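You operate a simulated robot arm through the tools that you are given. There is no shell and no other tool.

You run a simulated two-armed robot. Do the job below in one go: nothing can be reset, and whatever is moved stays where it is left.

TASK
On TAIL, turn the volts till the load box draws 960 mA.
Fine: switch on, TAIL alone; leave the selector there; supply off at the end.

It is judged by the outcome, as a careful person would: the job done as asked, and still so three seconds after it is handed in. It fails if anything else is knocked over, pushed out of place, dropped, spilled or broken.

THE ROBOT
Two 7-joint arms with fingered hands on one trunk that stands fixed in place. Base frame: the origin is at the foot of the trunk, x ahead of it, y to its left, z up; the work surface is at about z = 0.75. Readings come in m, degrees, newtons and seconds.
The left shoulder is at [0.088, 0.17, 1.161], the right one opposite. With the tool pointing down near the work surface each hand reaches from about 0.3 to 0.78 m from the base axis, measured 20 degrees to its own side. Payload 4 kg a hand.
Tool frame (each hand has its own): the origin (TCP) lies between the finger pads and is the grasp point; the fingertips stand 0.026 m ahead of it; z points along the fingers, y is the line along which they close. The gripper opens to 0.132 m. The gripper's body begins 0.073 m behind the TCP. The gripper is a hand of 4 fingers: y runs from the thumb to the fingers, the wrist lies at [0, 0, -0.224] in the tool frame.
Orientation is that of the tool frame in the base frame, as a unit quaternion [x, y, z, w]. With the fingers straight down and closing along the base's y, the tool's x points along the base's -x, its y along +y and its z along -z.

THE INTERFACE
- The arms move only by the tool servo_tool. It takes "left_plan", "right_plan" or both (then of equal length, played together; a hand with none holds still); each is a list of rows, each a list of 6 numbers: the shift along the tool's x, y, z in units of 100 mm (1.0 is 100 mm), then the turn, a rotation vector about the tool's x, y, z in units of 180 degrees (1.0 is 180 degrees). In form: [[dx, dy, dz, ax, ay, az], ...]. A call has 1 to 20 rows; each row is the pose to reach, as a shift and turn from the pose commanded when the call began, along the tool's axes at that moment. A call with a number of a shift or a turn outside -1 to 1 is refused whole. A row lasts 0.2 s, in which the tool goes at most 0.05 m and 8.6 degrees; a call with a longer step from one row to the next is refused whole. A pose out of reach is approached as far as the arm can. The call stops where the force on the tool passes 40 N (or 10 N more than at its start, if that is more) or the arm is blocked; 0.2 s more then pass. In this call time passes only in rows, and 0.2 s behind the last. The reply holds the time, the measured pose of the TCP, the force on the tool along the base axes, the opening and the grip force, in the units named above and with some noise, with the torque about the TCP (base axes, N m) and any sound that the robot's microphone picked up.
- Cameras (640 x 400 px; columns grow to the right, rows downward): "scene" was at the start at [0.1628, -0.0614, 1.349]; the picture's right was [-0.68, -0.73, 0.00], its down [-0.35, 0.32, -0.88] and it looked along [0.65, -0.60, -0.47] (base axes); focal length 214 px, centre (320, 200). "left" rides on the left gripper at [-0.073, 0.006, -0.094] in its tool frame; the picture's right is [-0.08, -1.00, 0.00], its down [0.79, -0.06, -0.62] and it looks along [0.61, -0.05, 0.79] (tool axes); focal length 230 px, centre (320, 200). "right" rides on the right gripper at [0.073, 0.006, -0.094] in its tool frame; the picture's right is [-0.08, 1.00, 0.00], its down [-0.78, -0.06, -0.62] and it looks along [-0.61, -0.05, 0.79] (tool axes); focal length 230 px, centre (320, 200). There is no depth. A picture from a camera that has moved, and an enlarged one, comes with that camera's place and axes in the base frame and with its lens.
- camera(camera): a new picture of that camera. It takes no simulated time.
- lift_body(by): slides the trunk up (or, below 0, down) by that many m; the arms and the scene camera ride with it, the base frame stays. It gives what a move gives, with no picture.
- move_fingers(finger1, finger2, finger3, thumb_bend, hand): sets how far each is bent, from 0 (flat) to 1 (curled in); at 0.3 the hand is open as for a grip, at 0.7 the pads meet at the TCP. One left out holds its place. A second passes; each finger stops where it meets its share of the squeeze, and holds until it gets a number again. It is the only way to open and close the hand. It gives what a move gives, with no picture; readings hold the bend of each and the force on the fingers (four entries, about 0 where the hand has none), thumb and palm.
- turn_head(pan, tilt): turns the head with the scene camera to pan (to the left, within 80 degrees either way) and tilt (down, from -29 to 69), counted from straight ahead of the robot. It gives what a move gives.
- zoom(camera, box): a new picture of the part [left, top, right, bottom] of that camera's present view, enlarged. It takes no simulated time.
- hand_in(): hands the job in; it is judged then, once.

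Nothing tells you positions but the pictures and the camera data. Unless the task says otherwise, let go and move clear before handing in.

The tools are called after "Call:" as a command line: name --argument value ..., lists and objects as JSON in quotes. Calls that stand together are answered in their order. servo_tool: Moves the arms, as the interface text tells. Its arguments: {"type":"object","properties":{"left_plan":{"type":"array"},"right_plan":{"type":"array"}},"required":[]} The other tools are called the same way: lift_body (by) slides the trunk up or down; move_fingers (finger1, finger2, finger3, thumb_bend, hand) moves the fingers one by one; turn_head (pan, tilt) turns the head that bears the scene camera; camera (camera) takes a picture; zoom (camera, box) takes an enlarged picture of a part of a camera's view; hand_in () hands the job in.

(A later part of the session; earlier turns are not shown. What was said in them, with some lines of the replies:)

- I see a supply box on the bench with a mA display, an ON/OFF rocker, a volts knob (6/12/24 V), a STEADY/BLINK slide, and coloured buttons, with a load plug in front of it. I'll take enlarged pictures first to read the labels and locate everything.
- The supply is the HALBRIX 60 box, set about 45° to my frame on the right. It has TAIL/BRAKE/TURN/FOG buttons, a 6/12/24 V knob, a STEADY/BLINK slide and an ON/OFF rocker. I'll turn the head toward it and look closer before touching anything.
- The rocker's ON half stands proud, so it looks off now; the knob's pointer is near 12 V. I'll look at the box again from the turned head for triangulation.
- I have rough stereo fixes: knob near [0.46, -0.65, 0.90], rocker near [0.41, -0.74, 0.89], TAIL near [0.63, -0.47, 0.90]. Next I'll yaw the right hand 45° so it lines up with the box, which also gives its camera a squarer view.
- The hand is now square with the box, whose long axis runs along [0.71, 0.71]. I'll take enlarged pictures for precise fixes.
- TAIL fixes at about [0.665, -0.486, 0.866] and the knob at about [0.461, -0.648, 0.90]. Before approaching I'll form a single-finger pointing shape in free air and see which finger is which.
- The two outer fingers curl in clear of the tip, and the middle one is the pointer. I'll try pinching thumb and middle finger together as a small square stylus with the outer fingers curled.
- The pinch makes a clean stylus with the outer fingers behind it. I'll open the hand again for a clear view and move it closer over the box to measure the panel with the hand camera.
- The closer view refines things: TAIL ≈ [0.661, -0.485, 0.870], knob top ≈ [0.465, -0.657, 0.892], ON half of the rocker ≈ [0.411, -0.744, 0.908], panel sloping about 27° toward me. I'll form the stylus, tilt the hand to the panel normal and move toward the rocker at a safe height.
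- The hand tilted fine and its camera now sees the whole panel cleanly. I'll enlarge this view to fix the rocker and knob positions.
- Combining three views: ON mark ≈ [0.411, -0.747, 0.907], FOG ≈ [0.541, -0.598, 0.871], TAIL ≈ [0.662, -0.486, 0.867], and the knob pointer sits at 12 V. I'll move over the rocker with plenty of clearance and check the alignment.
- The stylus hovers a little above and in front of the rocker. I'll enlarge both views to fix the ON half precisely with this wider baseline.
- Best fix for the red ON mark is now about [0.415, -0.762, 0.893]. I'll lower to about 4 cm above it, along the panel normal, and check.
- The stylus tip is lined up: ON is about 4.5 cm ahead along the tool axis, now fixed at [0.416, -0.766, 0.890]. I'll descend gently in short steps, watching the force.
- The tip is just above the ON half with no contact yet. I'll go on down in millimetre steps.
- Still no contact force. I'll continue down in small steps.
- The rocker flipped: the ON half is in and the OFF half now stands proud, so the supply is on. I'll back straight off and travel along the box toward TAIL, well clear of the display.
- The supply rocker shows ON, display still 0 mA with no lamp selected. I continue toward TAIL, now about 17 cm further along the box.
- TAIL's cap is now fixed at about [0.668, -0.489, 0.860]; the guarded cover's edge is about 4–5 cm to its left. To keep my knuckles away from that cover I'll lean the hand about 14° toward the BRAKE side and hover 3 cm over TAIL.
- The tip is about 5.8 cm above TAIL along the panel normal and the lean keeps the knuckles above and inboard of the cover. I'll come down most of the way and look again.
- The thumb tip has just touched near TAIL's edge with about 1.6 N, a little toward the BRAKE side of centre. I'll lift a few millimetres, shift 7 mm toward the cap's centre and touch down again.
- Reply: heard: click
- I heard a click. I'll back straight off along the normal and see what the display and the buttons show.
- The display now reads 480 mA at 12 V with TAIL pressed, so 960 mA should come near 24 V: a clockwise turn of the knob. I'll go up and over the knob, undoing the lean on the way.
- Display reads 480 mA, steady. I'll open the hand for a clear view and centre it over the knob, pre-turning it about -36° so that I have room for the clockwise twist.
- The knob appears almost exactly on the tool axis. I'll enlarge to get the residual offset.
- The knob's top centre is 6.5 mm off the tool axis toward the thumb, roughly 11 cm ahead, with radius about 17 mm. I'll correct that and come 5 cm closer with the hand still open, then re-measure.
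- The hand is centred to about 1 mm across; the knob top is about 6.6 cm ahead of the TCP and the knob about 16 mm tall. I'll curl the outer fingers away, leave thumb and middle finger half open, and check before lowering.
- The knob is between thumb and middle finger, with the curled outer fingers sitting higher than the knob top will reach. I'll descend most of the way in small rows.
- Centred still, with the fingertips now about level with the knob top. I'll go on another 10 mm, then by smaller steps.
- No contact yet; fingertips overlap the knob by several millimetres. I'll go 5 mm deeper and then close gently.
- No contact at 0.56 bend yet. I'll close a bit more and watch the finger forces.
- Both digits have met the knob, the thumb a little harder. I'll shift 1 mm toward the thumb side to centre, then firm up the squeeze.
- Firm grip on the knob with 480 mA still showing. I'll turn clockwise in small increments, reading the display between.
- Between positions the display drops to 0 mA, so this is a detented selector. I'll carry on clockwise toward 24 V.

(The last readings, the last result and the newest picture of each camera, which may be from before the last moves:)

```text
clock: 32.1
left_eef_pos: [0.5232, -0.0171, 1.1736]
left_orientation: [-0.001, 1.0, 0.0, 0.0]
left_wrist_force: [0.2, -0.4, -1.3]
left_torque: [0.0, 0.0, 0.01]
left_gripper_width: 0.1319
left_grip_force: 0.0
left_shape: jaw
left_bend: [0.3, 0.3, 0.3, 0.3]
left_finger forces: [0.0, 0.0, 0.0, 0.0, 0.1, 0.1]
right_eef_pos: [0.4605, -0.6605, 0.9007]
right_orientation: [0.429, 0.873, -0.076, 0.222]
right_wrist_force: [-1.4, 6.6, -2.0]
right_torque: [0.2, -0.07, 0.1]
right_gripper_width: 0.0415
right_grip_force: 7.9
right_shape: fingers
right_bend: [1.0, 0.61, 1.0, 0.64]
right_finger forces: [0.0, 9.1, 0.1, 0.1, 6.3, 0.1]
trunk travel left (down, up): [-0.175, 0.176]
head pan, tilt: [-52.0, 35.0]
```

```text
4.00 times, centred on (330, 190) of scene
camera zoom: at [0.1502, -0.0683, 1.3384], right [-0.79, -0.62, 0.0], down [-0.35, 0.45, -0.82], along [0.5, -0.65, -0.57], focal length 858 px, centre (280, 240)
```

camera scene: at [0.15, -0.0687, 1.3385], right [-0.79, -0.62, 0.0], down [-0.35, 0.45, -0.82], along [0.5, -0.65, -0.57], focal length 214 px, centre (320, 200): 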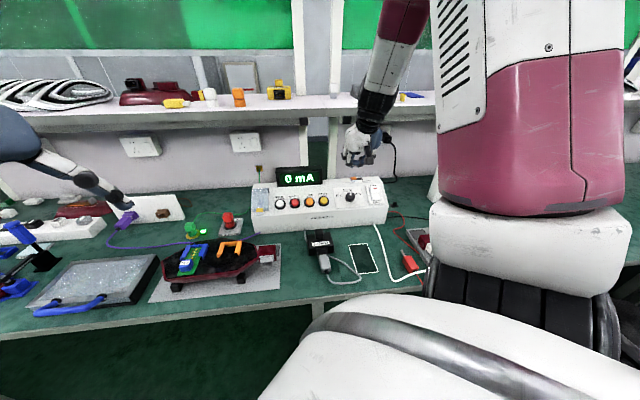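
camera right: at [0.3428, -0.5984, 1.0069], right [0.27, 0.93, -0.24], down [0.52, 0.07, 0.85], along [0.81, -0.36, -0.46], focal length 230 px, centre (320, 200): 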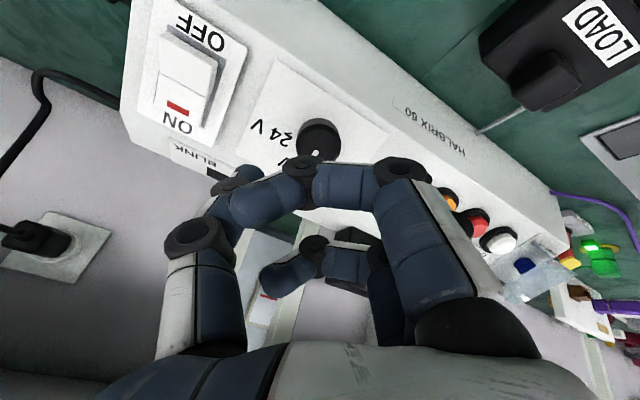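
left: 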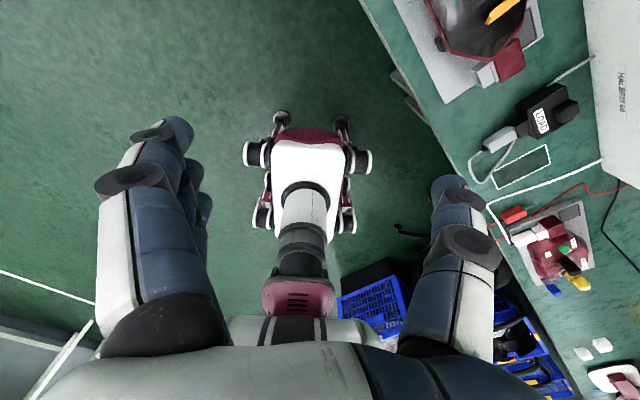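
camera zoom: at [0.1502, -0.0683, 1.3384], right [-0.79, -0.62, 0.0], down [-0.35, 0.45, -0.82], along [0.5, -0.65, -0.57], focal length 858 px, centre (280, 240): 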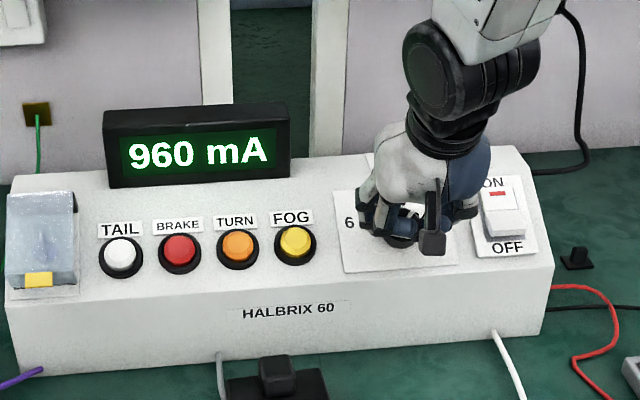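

The display reads 960 mA. I'll release the knob carefully and check that the reading stays and where the pointer rests.

Call:
move_fingers --hand "right" --finger2 0.5 --thumb_bend 0.5

Call:
zoom --camera "scene" --box '[250, 140, 410, 240]'

Call:
zoom --camera "right" --box '[180, 80, 440, 260]'

```text
clock: 33.1
left_eef_pos: [0.5232, -0.017, 1.1738]
left_orientation: [0.0, 1.0, 0.0, 0.0]
left_wrist_force: [-0.3, -1.3, -0.7]
left_torque: [-0.01, -0.02, 0.0]
left_gripper_width: 0.1319
left_grip_force: 0.1
left_shape: jaw
left_bend: [0.3, 0.3, 0.3, 0.3]
left_finger forces: [0.1, 0.0, 0.0, 0.1, 0.0, 0.0]
right_eef_pos: [0.4609, -0.6627, 0.9035]
right_orientation: [0.428, 0.873, -0.076, 0.221]
right_wrist_force: [0.8, -0.8, 0.0]
right_torque: [0.0, -0.01, -0.02]
right_gripper_width: 0.0474
right_grip_force: 0.0
right_shape: fingers
right_bend: [1.0, 0.5, 1.0, 0.5]
right_finger forces: [0.0, 0.0, 0.1, 0.1, 0.0, 0.0]
trunk travel left (down, up): [-0.175, 0.176]
head pan, tilt: [-52.0, 35.0]
```

```text
4.00 times, centred on (330, 190) of scene
camera zoom: at [0.1502, -0.0689, 1.3384], right [-0.79, -0.62, 0.0], down [-0.35, 0.45, -0.82], along [0.5, -0.65, -0.57], focal length 858 px, centre (280, 240)
```

zoom: 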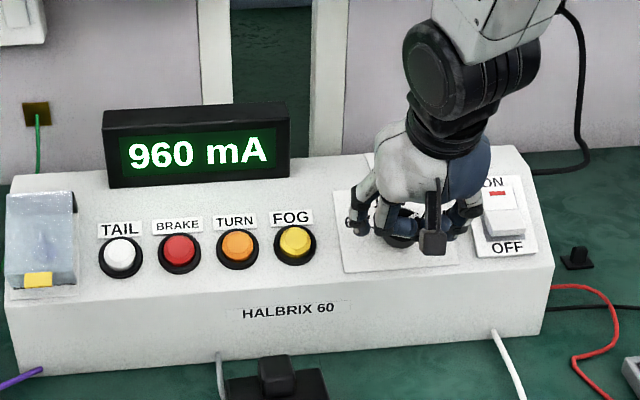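

```text
2.22 times, centred on (310, 170) of right
camera zoom: at [0.3939, -0.5757, 0.9535], right [0.82, 0.57, 0.09], down [0.18, -0.4, 0.9], along [0.55, -0.72, -0.43], focal length 511 px, centre (342, 267)
```

zoom: 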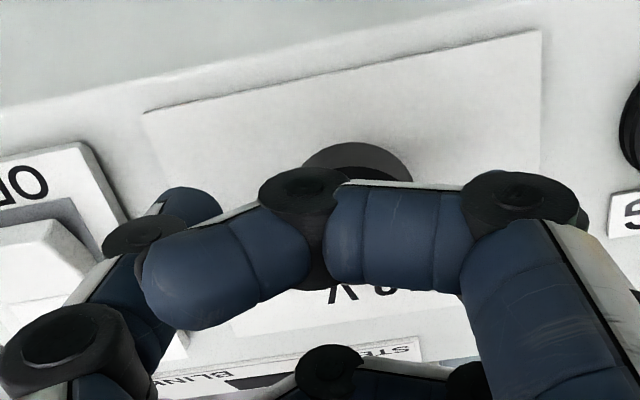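

Reading holds at 960 mA after release. I'll back straight off and look at the knob's pointer.

Call:
servo_tool --right_plan '[[0, 0, -0.2, 0, 0, 0], [0, 0, -0.45, 0, 0, 0], [0, 0, -0.75, 0, 0, 0], [0, 0, -1.0, 0, 0, 0]]'

Call:
camera --camera "right"

Call:
zoom --camera "right" --box '[230, 60, 410, 170]'

Call:
zoom --camera "scene" --box '[250, 140, 410, 240]'

```text
clock: 34.1
left_eef_pos: [0.5235, -0.0168, 1.174]
left_orientation: [-0.001, 1.0, 0.0, 0.001]
left_wrist_force: [-0.4, 0.5, -0.5]
left_torque: [-0.02, 0.0, -0.01]
left_gripper_width: 0.1319
left_grip_force: 0.1
left_shape: jaw
left_bend: [0.3, 0.3, 0.3, 0.3]
left_finger forces: [0.0, 0.1, 0.0, 0.0, 0.0, 0.0]
right_eef_pos: [0.4272, -0.6284, 0.9909]
right_orientation: [0.427, 0.873, -0.076, 0.221]
right_wrist_force: [0.1, -0.5, -0.2]
right_torque: [0.01, -0.03, 0.01]
right_gripper_width: 0.0477
right_grip_force: 0.2
right_shape: fingers
right_bend: [1.0, 0.5, 1.0, 0.5]
right_finger forces: [0.0, 0.0, 0.0, 0.1, 0.0, 0.0]
trunk travel left (down, up): [-0.175, 0.176]
head pan, tilt: [-52.0, 35.0]
```

```text
taken
camera right: at [0.3609, -0.5418, 1.042], right [0.82, 0.57, 0.09], down [0.18, -0.4, 0.9], along [0.55, -0.72, -0.43], focal length 230 px, centre (320, 200)
```

right: 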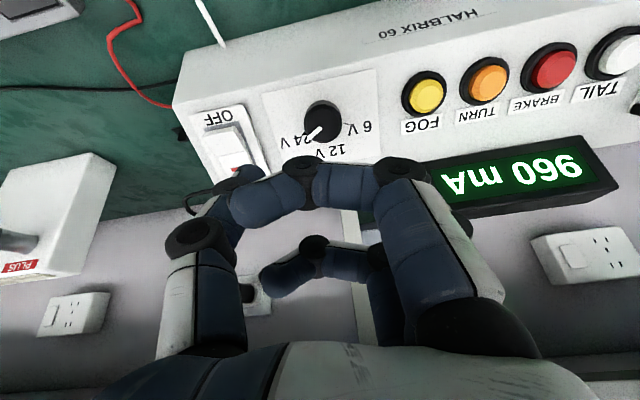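

```text
3.56 times, centred on (320, 115) of right
camera zoom: at [0.3609, -0.5418, 1.042], right [0.82, 0.57, 0.09], down [0.18, -0.4, 0.9], along [0.55, -0.72, -0.43], focal length 818 px, centre (320, 502)
```

zoom: 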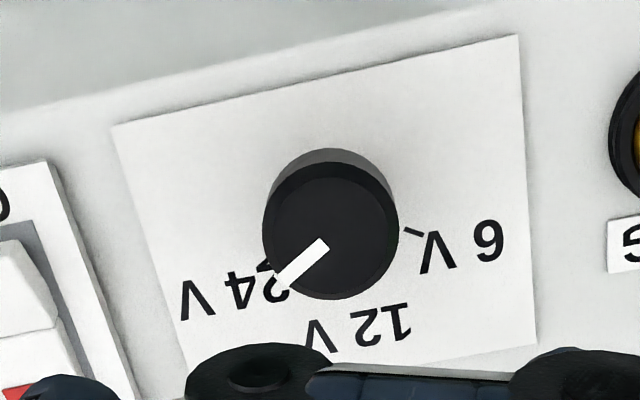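

```text
4.00 times, centred on (330, 190) of scene
camera zoom: at [0.1502, -0.0682, 1.3385], right [-0.79, -0.62, 0.0], down [-0.35, 0.45, -0.82], along [0.5, -0.65, -0.57], focal length 858 px, centre (280, 240)
```

zoom: 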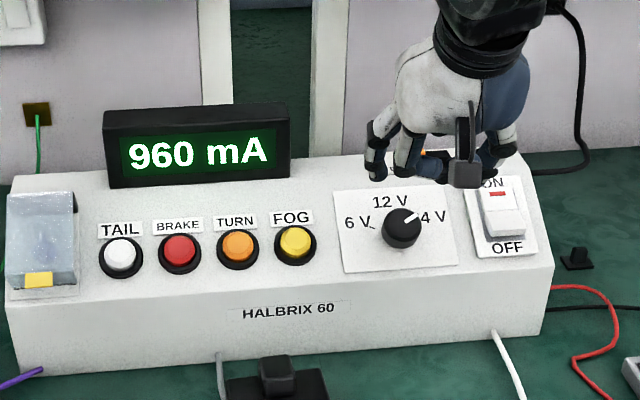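

The reading is 960 mA and the pointer is on the 24 V side, but I want to be sure it's fully in the 24 V position. I'll slide the hand back so its camera looks straight down on the knob.

Call:
servo_tool --right_plan '[[-0.2, 0, -0.1, 0, 0, 0], [-0.4, 0, -0.2, 0, 0, 0], [-0.6, 0, -0.3, 0, 0, 0]]'

Call:
camera --camera "right"

Call:
zoom --camera "right" --box '[240, 0, 400, 110]'

Call:
zoom --camera "scene" --box '[325, 170, 375, 215]'

```text
clock: 34.9
left_eef_pos: [0.5227, -0.0164, 1.172]
left_orientation: [-0.001, 1.0, 0.0, 0.0]
left_wrist_force: [-0.1, -0.2, 1.0]
left_torque: [-0.03, 0.0, 0.0]
left_gripper_width: 0.1317
left_grip_force: 0.1
left_shape: jaw
left_bend: [0.3, 0.3, 0.3, 0.3]
left_finger forces: [0.1, 0.0, 0.1, 0.1, 0.0, 0.1]
right_eef_pos: [0.4505, -0.6622, 1.046]
right_orientation: [0.428, 0.873, -0.075, 0.221]
right_wrist_force: [-0.2, -0.2, 0.3]
right_torque: [-0.03, 0.01, -0.02]
right_gripper_width: 0.0474
right_grip_force: 0.1
right_shape: fingers
right_bend: [1.0, 0.5, 1.0, 0.5]
right_finger forces: [0.0, 0.0, 0.0, 0.0, 0.0, 0.0]
trunk travel left (down, up): [-0.175, 0.176]
head pan, tilt: [-52.0, 35.0]
```

```text
taken
camera right: at [0.383, -0.5761, 1.0963], right [0.82, 0.57, 0.09], down [0.18, -0.4, 0.9], along [0.55, -0.72, -0.43], focal length 230 px, centre (320, 200)
```

right: 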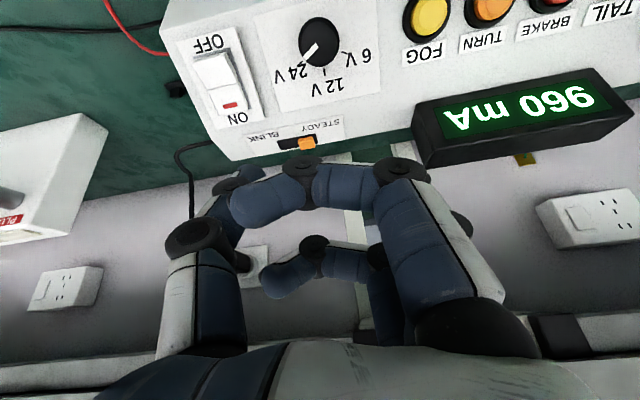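

```text
3.64 times, centred on (320, 55) of right
camera zoom: at [0.383, -0.5761, 1.0963], right [0.82, 0.57, 0.09], down [0.18, -0.4, 0.9], along [0.55, -0.72, -0.43], focal length 837 px, centre (320, 727)
```

zoom: 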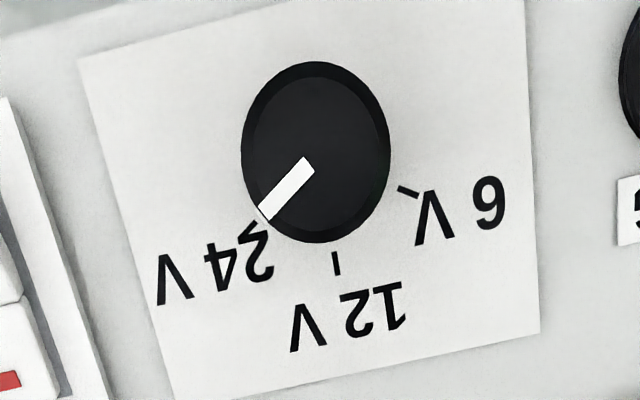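

```text
8.89 times, centred on (350, 192) of scene
camera zoom: at [0.1502, -0.0688, 1.3384], right [-0.79, -0.62, 0.0], down [-0.35, 0.45, -0.82], along [0.5, -0.65, -0.57], focal length 1906 px, centre (53, 267)
```

zoom: 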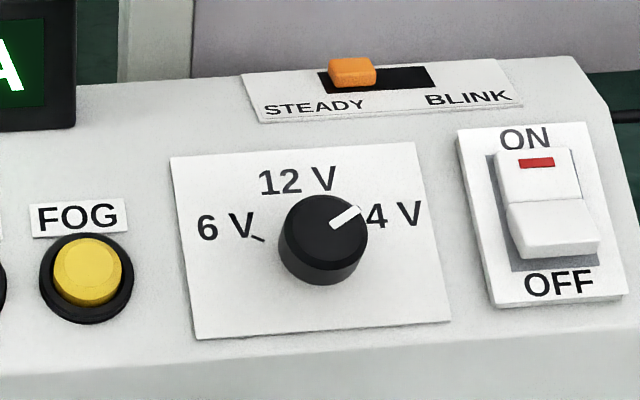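

The pointer sits right on the 24 V tick and the display holds 960 mA. Now the last step: switch the supply off. I'll make the stylus again and hover above the raised OFF half of the rocker.

Call:
move_fingers --hand "right" --finger1 1.0 --finger2 0.7 --finger3 1.0 --thumb_bend 0.7

Call:
servo_tool --right_plan '[[0.12, -0.24, 0.0, 0, 0, -0.01], [0.25, -0.48, 0.05, 0, 0, -0.02], [0.38, -0.72, 0.15, 0, 0, -0.03], [0.47, -0.95, 0.3, 0, 0, -0.04]]'

Call:
zoom --camera "right" --box '[220, 40, 420, 180]'

Call:
zoom --camera "scene" --box '[250, 130, 430, 240]'

```text
clock: 35.9
left_eef_pos: [0.5223, -0.016, 1.1737]
left_orientation: [0.0, 1.0, 0.0, 0.0]
left_wrist_force: [-0.4, 0.0, 0.3]
left_torque: [0.0, 0.01, 0.03]
left_gripper_width: 0.1318
left_grip_force: 0.0
left_shape: jaw
left_bend: [0.3, 0.3, 0.3, 0.3]
left_finger forces: [0.0, 0.1, 0.0, 0.0, 0.0, 0.0]
right_eef_pos: [0.4492, -0.6629, 1.0458]
right_orientation: [0.428, 0.873, -0.075, 0.222]
right_wrist_force: [-0.6, -0.5, 0.8]
right_torque: [-0.02, 0.02, 0.01]
right_gripper_width: 0.0389
right_grip_force: 0.0
right_shape: fingers
right_bend: [1.0, 0.7, 1.0, 0.7]
right_finger forces: [0.0, 0.0, 0.0, 0.0, 0.0, 0.1]
trunk travel left (down, up): [-0.175, 0.176]
head pan, tilt: [-52.0, 35.0]
```

```text
clock: 36.9
left_eef_pos: [0.523, -0.0169, 1.1733]
left_orientation: [-0.001, 1.0, 0.001, 0.001]
left_wrist_force: [-0.7, -1.3, -0.2]
left_torque: [0.0, -0.01, -0.01]
left_gripper_width: 0.1322
left_grip_force: 0.0
left_shape: jaw
left_bend: [0.3, 0.3, 0.3, 0.3]
left_finger forces: [0.0, 0.1, 0.1, 0.1, 0.1, 0.0]
right_eef_pos: [0.3603, -0.6975, 0.9912]
right_orientation: [0.372, 0.898, -0.089, 0.215]
right_wrist_force: [-0.7, 0.4, 0.3]
right_torque: [0.02, -0.01, -0.01]
right_gripper_width: 0.0389
right_grip_force: 0.0
right_shape: fingers
right_bend: [1.0, 0.7, 1.0, 0.7]
right_finger forces: [0.0, 0.0, 0.1, 0.0, 0.0, 0.1]
trunk travel left (down, up): [-0.175, 0.176]
head pan, tilt: [-52.0, 35.0]
```

```text
2.86 times, centred on (320, 110) of right
camera zoom: at [0.2861, -0.6165, 1.0409], right [0.75, 0.66, 0.04], down [0.25, -0.34, 0.91], along [0.61, -0.67, -0.42], focal length 657 px, centre (320, 457)
```

zoom: 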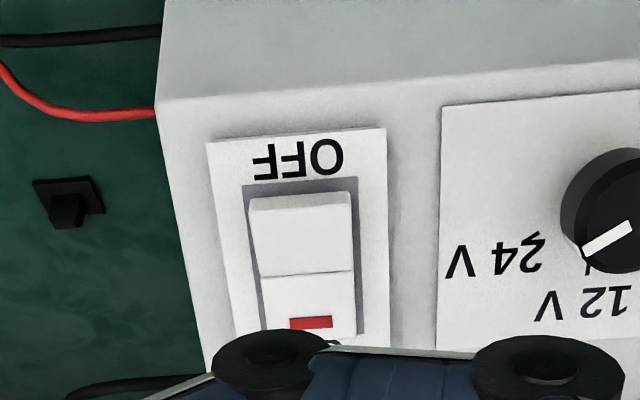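

```text
3.56 times, centred on (340, 185) of scene
camera zoom: at [0.1503, -0.0695, 1.3384], right [-0.79, -0.62, 0.0], down [-0.35, 0.45, -0.82], along [0.5, -0.65, -0.57], focal length 763 px, centre (249, 253)
```

zoom: 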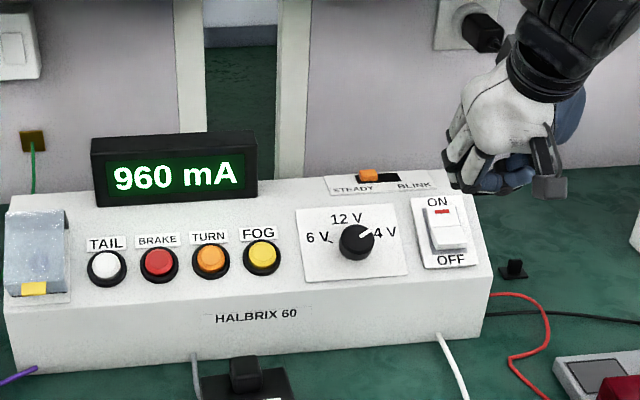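

The OFF half lies almost exactly on the tool axis (6 mm toward the thumb side), about 12 cm ahead. I'll correct sideways and descend most of the way.

Call:
servo_tool --right_plan '[[0.0, -0.03, 0.25, 0, 0, 0], [0.0, -0.06, 0.5, 0, 0, 0], [0.0, -0.06, 0.7, 0, 0, 0]]'

Call:
zoom --camera "scene" --box '[340, 150, 420, 220]'

Call:
zoom --camera "right" --box '[220, 40, 420, 200]'

```text
clock: 37.7
left_eef_pos: [0.5224, -0.0177, 1.172]
left_orientation: [-0.001, 1.0, 0.0, 0.0]
left_wrist_force: [0.4, -1.1, -0.6]
left_torque: [0.02, 0.03, -0.01]
left_gripper_width: 0.1318
left_grip_force: 0.1
left_shape: jaw
left_bend: [0.3, 0.3, 0.3, 0.3]
left_finger forces: [0.1, 0.0, 0.1, 0.0, 0.0, 0.0]
right_eef_pos: [0.3769, -0.7256, 0.9297]
right_orientation: [0.372, 0.898, -0.09, 0.215]
right_wrist_force: [0.1, 0.4, -0.4]
right_torque: [0.02, -0.02, 0.0]
right_gripper_width: 0.0389
right_grip_force: 0.1
right_shape: fingers
right_bend: [1.0, 0.7, 1.0, 0.7]
right_finger forces: [0.0, 0.0, 0.1, 0.0, 0.1, 0.1]
trunk travel left (down, up): [-0.175, 0.176]
head pan, tilt: [-52.0, 35.0]
```

```text
5.71 times, centred on (380, 185) of scene
camera zoom: at [0.1505, -0.0696, 1.3383], right [-0.79, -0.62, 0.0], down [-0.35, 0.45, -0.82], along [0.5, -0.65, -0.57], focal length 1226 px, centre (-23, 286)
```

zoom: 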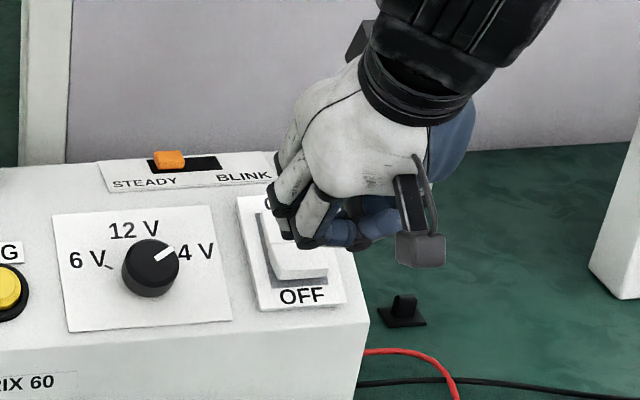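

```text
2.50 times, centred on (320, 120) of right
camera zoom: at [0.3038, -0.6452, 0.9795], right [0.75, 0.66, 0.04], down [0.25, -0.34, 0.91], along [0.61, -0.67, -0.42], focal length 575 px, centre (320, 400)
```

zoom: 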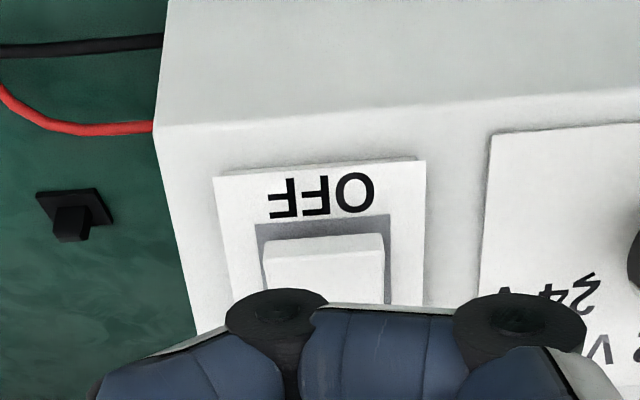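

On target: the tool axis meets the OFF half slightly outboard of its middle, about 3 cm ahead. I'll go down in small steps until it flips.

Call:
servo_tool --right_plan '[[0.0, 0.0, 0.06, 0, 0, 0], [0.0, 0.0, 0.12, 0, 0, 0], [0.0, 0.0, 0.17, 0, 0, 0]]'

Call:
servo_tool --right_plan '[[0.0, 0.0, 0.03, 0, 0, 0], [0.0, 0.0, 0.06, 0, 0, 0]]'

Call:
zoom --camera "scene" --box '[260, 140, 420, 240]'

```text
clock: 38.5
left_eef_pos: [0.5238, -0.0168, 1.1729]
left_orientation: [-0.001, 1.0, 0.0, 0.0]
left_wrist_force: [0.2, -0.2, -1.1]
left_torque: [0.01, 0.01, 0.02]
left_gripper_width: 0.1322
left_grip_force: 0.0
left_shape: jaw
left_bend: [0.3, 0.3, 0.3, 0.3]
left_finger forces: [0.1, 0.1, 0.0, 0.0, 0.0, 0.0]
right_eef_pos: [0.3847, -0.7308, 0.9135]
right_orientation: [0.372, 0.898, -0.089, 0.216]
right_wrist_force: [-0.1, 0.1, -0.1]
right_torque: [-0.02, -0.01, 0.01]
right_gripper_width: 0.039
right_grip_force: 0.0
right_shape: fingers
right_bend: [1.0, 0.7, 1.0, 0.7]
right_finger forces: [0.0, 0.0, 0.0, 0.1, 0.0, 0.0]
trunk travel left (down, up): [-0.175, 0.176]
head pan, tilt: [-52.0, 35.0]
```

```text
clock: 39.1
left_eef_pos: [0.5227, -0.0165, 1.1743]
left_orientation: [0.0, 1.0, 0.0, 0.0]
left_wrist_force: [-0.2, -0.3, 0.2]
left_torque: [0.01, 0.01, 0.02]
left_gripper_width: 0.1318
left_grip_force: 0.0
left_shape: jaw
left_bend: [0.3, 0.3, 0.3, 0.3]
left_finger forces: [0.0, 0.0, 0.0, 0.1, 0.0, 0.0]
right_eef_pos: [0.3871, -0.7323, 0.9105]
right_orientation: [0.372, 0.899, -0.089, 0.216]
right_wrist_force: [-0.3, -0.6, 0.7]
right_torque: [0.03, -0.02, 0.01]
right_gripper_width: 0.0389
right_grip_force: 0.1
right_shape: fingers
right_bend: [1.0, 0.7, 1.0, 0.7]
right_finger forces: [0.0, 0.1, 0.0, 0.0, 0.0, 0.1]
trunk travel left (down, up): [-0.175, 0.176]
head pan, tilt: [-52.0, 35.0]
```

```text
4.00 times, centred on (340, 190) of scene
camera zoom: at [0.1502, -0.0688, 1.3384], right [-0.79, -0.62, 0.0], down [-0.35, 0.45, -0.82], along [0.5, -0.65, -0.57], focal length 858 px, centre (240, 240)
```

zoom: 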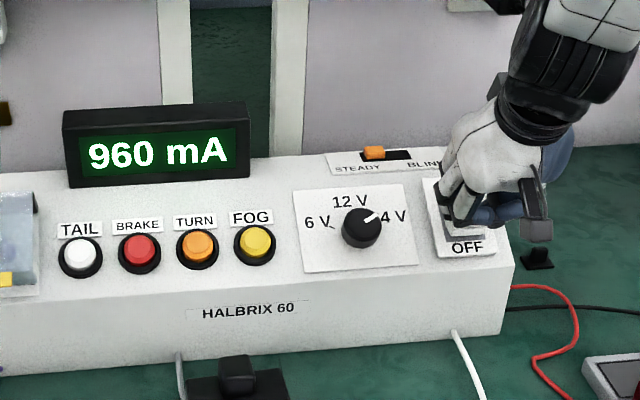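

Still no contact and the display reads 960 mA. I'll keep going down in small steps.

Call:
servo_tool --right_plan '[[0.0, 0.0, 0.03, 0, 0, 0], [0.0, 0.0, 0.06, 0, 0, 0]]'

Call:
zoom --camera "scene" --box '[260, 140, 420, 240]'

Call:
zoom --camera "right" --box '[220, 40, 420, 200]'

```text
clock: 39.7
left_eef_pos: [0.5228, -0.0178, 1.173]
left_orientation: [0.0, 1.0, 0.0, 0.0]
left_wrist_force: [-0.1, 0.1, -0.2]
left_torque: [0.0, 0.02, 0.0]
left_gripper_width: 0.1319
left_grip_force: 0.1
left_shape: jaw
left_bend: [0.3, 0.3, 0.3, 0.3]
left_finger forces: [0.1, 0.0, 0.0, 0.0, 0.0, 0.0]
right_eef_pos: [0.3875, -0.7338, 0.9049]
right_orientation: [0.372, 0.898, -0.09, 0.216]
right_wrist_force: [-0.5, -0.8, 0.6]
right_torque: [-0.02, 0.03, 0.0]
right_gripper_width: 0.039
right_grip_force: 0.6
right_shape: fingers
right_bend: [1.0, 0.7, 1.0, 0.7]
right_finger forces: [0.0, 0.0, 0.0, 0.0, 0.7, 0.0]
trunk travel left (down, up): [-0.175, 0.176]
head pan, tilt: [-52.0, 35.0]
```

```text
4.00 times, centred on (340, 190) of scene
camera zoom: at [0.1501, -0.0688, 1.3385], right [-0.79, -0.62, 0.0], down [-0.35, 0.45, -0.82], along [0.5, -0.65, -0.57], focal length 858 px, centre (240, 240)
```

zoom: 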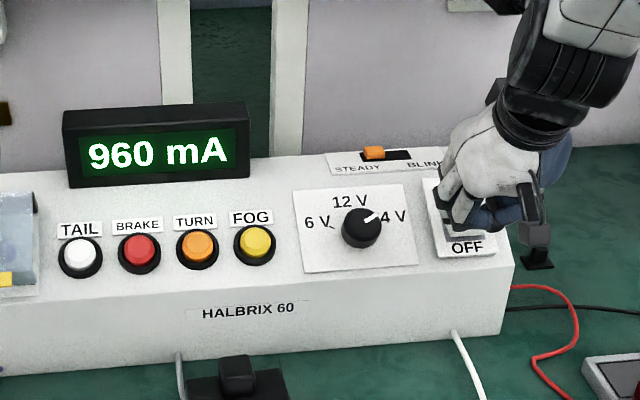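

```text
2.50 times, centred on (320, 120) of right
camera zoom: at [0.3138, -0.6527, 0.954], right [0.75, 0.66, 0.04], down [0.25, -0.34, 0.91], along [0.61, -0.67, -0.42], focal length 575 px, centre (320, 400)
```

zoom: 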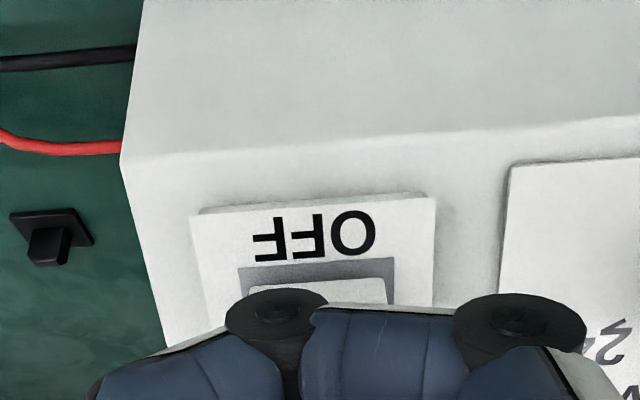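

The thumb has just made contact (0.7 N). I'll press a few millimetres further to flip the rocker.

Call:
servo_tool --right_plan '[[0.0, 0.0, 0.03, 0, 0, 0], [0.0, 0.0, 0.06, 0, 0, 0]]'

Call:
zoom --camera "scene" --box '[260, 140, 420, 240]'

```text
clock: 40.3
left_eef_pos: [0.5227, -0.0167, 1.1733]
left_orientation: [-0.001, 1.0, 0.0, 0.0]
left_wrist_force: [0.1, 0.3, 1.1]
left_torque: [0.04, 0.01, 0.04]
left_gripper_width: 0.1318
left_grip_force: 0.1
left_shape: jaw
left_bend: [0.3, 0.3, 0.3, 0.3]
left_finger forces: [0.1, 0.0, 0.1, 0.1, 0.0, 0.1]
right_eef_pos: [0.3914, -0.736, 0.8974]
right_orientation: [0.372, 0.898, -0.09, 0.216]
right_wrist_force: [-0.2, 0.0, 0.8]
right_torque: [0.01, 0.04, -0.03]
right_gripper_width: 0.0388
right_grip_force: 0.1
right_shape: fingers
right_bend: [1.0, 0.7, 1.0, 0.7]
right_finger forces: [0.0, 0.0, 0.0, 0.1, 0.0, 0.0]
trunk travel left (down, up): [-0.175, 0.176]
head pan, tilt: [-52.0, 35.0]
```

```text
4.00 times, centred on (340, 190) of scene
camera zoom: at [0.1503, -0.0689, 1.3384], right [-0.79, -0.62, 0.0], down [-0.35, 0.45, -0.82], along [0.5, -0.65, -0.57], focal length 858 px, centre (240, 240)
```

zoom: 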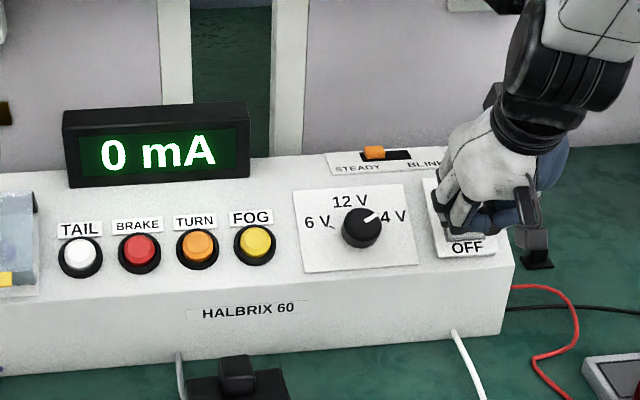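

The display dropped to 0 mA: the supply is off. I'll back straight away along the panel normal and then clear of the box.

Call:
servo_tool --right_plan '[[0, 0, -0.2, 0, 0, 0], [0, 0, -0.45, 0, 0, 0], [0, 0, -0.7, 0, 0, 0], [0.1, 0, -1.0, 0, 0, 0], [0.3, 0.1, -1.0, 0, 0, 0]]'

Call:
servo_tool --right_plan '[[0.2, 0.1, -0.2, 0, 0, 0], [0.4, 0.3, -0.4, 0, 0, 0], [0.6, 0.5, -0.6, 0, 0, 0]]'

Call:
camera --camera "scene"

Call:
zoom --camera "scene" --box '[240, 140, 400, 240]'

Call:
camera --camera "right"

```text
clock: 41.5
left_eef_pos: [0.5226, -0.0159, 1.1738]
left_orientation: [-0.001, 1.0, -0.001, 0.0]
left_wrist_force: [-0.2, 0.4, -0.4]
left_torque: [0.0, 0.01, -0.03]
left_gripper_width: 0.1319
left_grip_force: 0.2
left_shape: jaw
left_bend: [0.3, 0.3, 0.3, 0.3]
left_finger forces: [0.0, 0.1, 0.0, 0.1, 0.0, 0.0]
right_eef_pos: [0.3484, -0.6811, 0.9732]
right_orientation: [0.371, 0.899, -0.09, 0.216]
right_wrist_force: [-0.2, -0.8, -0.8]
right_torque: [-0.06, 0.02, 0.0]
right_gripper_width: 0.0389
right_grip_force: 0.1
right_shape: fingers
right_bend: [1.0, 0.7, 1.0, 0.7]
right_finger forces: [0.0, 0.0, 0.0, 0.0, 0.0, 0.0]
trunk travel left (down, up): [-0.175, 0.176]
head pan, tilt: [-52.0, 35.0]
```

```text
clock: 42.3
left_eef_pos: [0.5232, -0.0166, 1.1734]
left_orientation: [-0.001, 1.0, -0.002, 0.0]
left_wrist_force: [-0.2, 0.1, 0.0]
left_torque: [-0.01, 0.04, 0.03]
left_gripper_width: 0.1317
left_grip_force: 0.1
left_shape: jaw
left_bend: [0.3, 0.3, 0.3, 0.3]
left_finger forces: [0.0, 0.0, 0.1, 0.0, 0.0, 0.0]
right_eef_pos: [0.3377, -0.5871, 1.0189]
right_orientation: [0.374, 0.899, -0.088, 0.21]
right_wrist_force: [-0.9, 0.5, 0.3]
right_torque: [0.0, 0.01, 0.01]
right_gripper_width: 0.0391
right_grip_force: 0.1
right_shape: fingers
right_bend: [1.0, 0.7, 1.0, 0.7]
right_finger forces: [0.0, 0.0, 0.0, 0.0, 0.0, 0.1]
right hand out of reach, approached as far as the arm can: row 1, 2, 3
trunk travel left (down, up): [-0.175, 0.176]
head pan, tilt: [-52.0, 35.0]
```

```text
taken
camera scene: at [0.1501, -0.0676, 1.3386], right [-0.79, -0.62, 0.0], down [-0.35, 0.45, -0.82], along [0.5, -0.65, -0.57], focal length 214 px, centre (320, 200)
```

scene: 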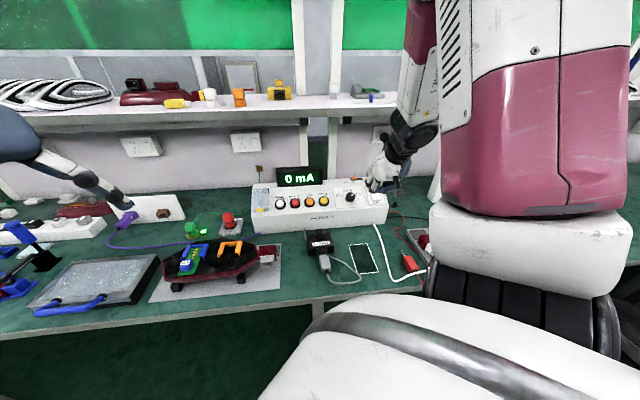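

```text
4.00 times, centred on (320, 190) of scene
camera zoom: at [0.1501, -0.0676, 1.3386], right [-0.79, -0.62, 0.0], down [-0.35, 0.45, -0.82], along [0.5, -0.65, -0.57], focal length 858 px, centre (320, 240)
```

zoom: 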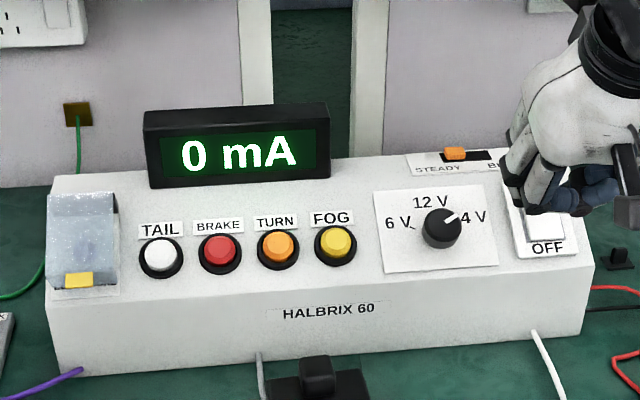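

```text
taken
camera right: at [0.2641, -0.5051, 1.0696], right [0.76, 0.65, 0.03], down [0.26, -0.35, 0.9], along [0.6, -0.67, -0.43], focal length 230 px, centre (320, 200)
```

right: 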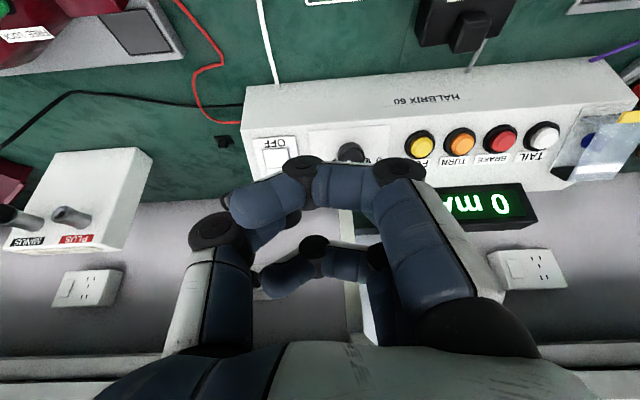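

Everything looks in place; the display shows 0 mA. The hand's retreat hit its reach limit, so I'll raise it up and inboard to a comfortable spot and check the rocker.

Call:
servo_tool --right_plan '[[-0.1, 0.15, -0.2, 0, 0, 0], [-0.2, 0.3, -0.4, 0, 0, 0], [-0.35, 0.45, -0.6, 0, 0, 0], [-0.5, 0.6, -0.8, 0, 0, 0], [-0.6, 0.8, -1.0, 0, 0, 0]]'

Call:
zoom --camera "scene" --box '[240, 140, 400, 240]'

Call:
camera --camera "right"

```text
clock: 43.5
left_eef_pos: [0.5238, -0.0153, 1.1729]
left_orientation: [-0.001, 1.0, -0.001, 0.0]
left_wrist_force: [0.2, 0.3, 0.9]
left_torque: [0.03, -0.02, -0.01]
left_gripper_width: 0.1319
left_grip_force: 0.0
left_shape: jaw
left_bend: [0.3, 0.3, 0.3, 0.3]
left_finger forces: [0.1, 0.1, 0.0, 0.1, 0.0, 0.0]
right_eef_pos: [0.4007, -0.5398, 1.1354]
right_orientation: [0.372, 0.898, -0.089, 0.216]
right_wrist_force: [-0.5, 0.1, -0.7]
right_torque: [0.0, 0.02, 0.03]
right_gripper_width: 0.0388
right_grip_force: 0.0
right_shape: fingers
right_bend: [1.0, 0.7, 1.0, 0.7]
right_finger forces: [0.1, 0.1, 0.1, 0.1, 0.0, 0.1]
trunk travel left (down, up): [-0.175, 0.176]
head pan, tilt: [-52.0, 35.0]
```

```text
4.00 times, centred on (320, 190) of scene
camera zoom: at [0.1503, -0.068, 1.3385], right [-0.79, -0.62, 0.0], down [-0.35, 0.45, -0.82], along [0.5, -0.65, -0.57], focal length 858 px, centre (320, 240)
```

zoom: 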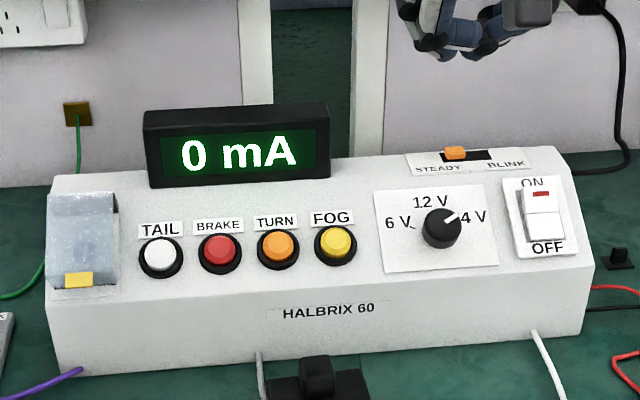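

```text
taken
camera right: at [0.3261, -0.4585, 1.1855], right [0.75, 0.66, 0.04], down [0.25, -0.34, 0.91], along [0.61, -0.67, -0.42], focal length 230 px, centre (320, 200)
```

right: 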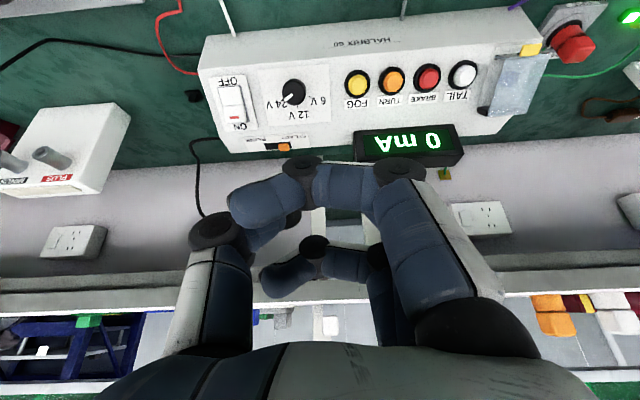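

The rocker is back in its starting OFF position and the display shows 0 mA. The knob is on 24 V, where TAIL alone drew 960 mA, and the slide still reads STEADY. Nothing else has moved and my hand is clear, so I'm handing in.

Call:
hand_in

```text
The job is handed in.
```

The job is done: with TAIL alone switched on, the load box drew 960 mA with the volts selector at 24 V, and I left the selector there.

- **Steps:** I switched the supply on and pressed TAIL, which read 480 mA at 12 V. I then turned the knob clockwise to 24 V, where the display read 960 mA and held after I let go.
- **Final state:** the supply is switched off and the display shows 0 mA. TAIL is still pressed in, and the slide is still at STEADY.
- **Surroundings:** in the last pictures nothing else had moved, and my right hand is clear of the box.
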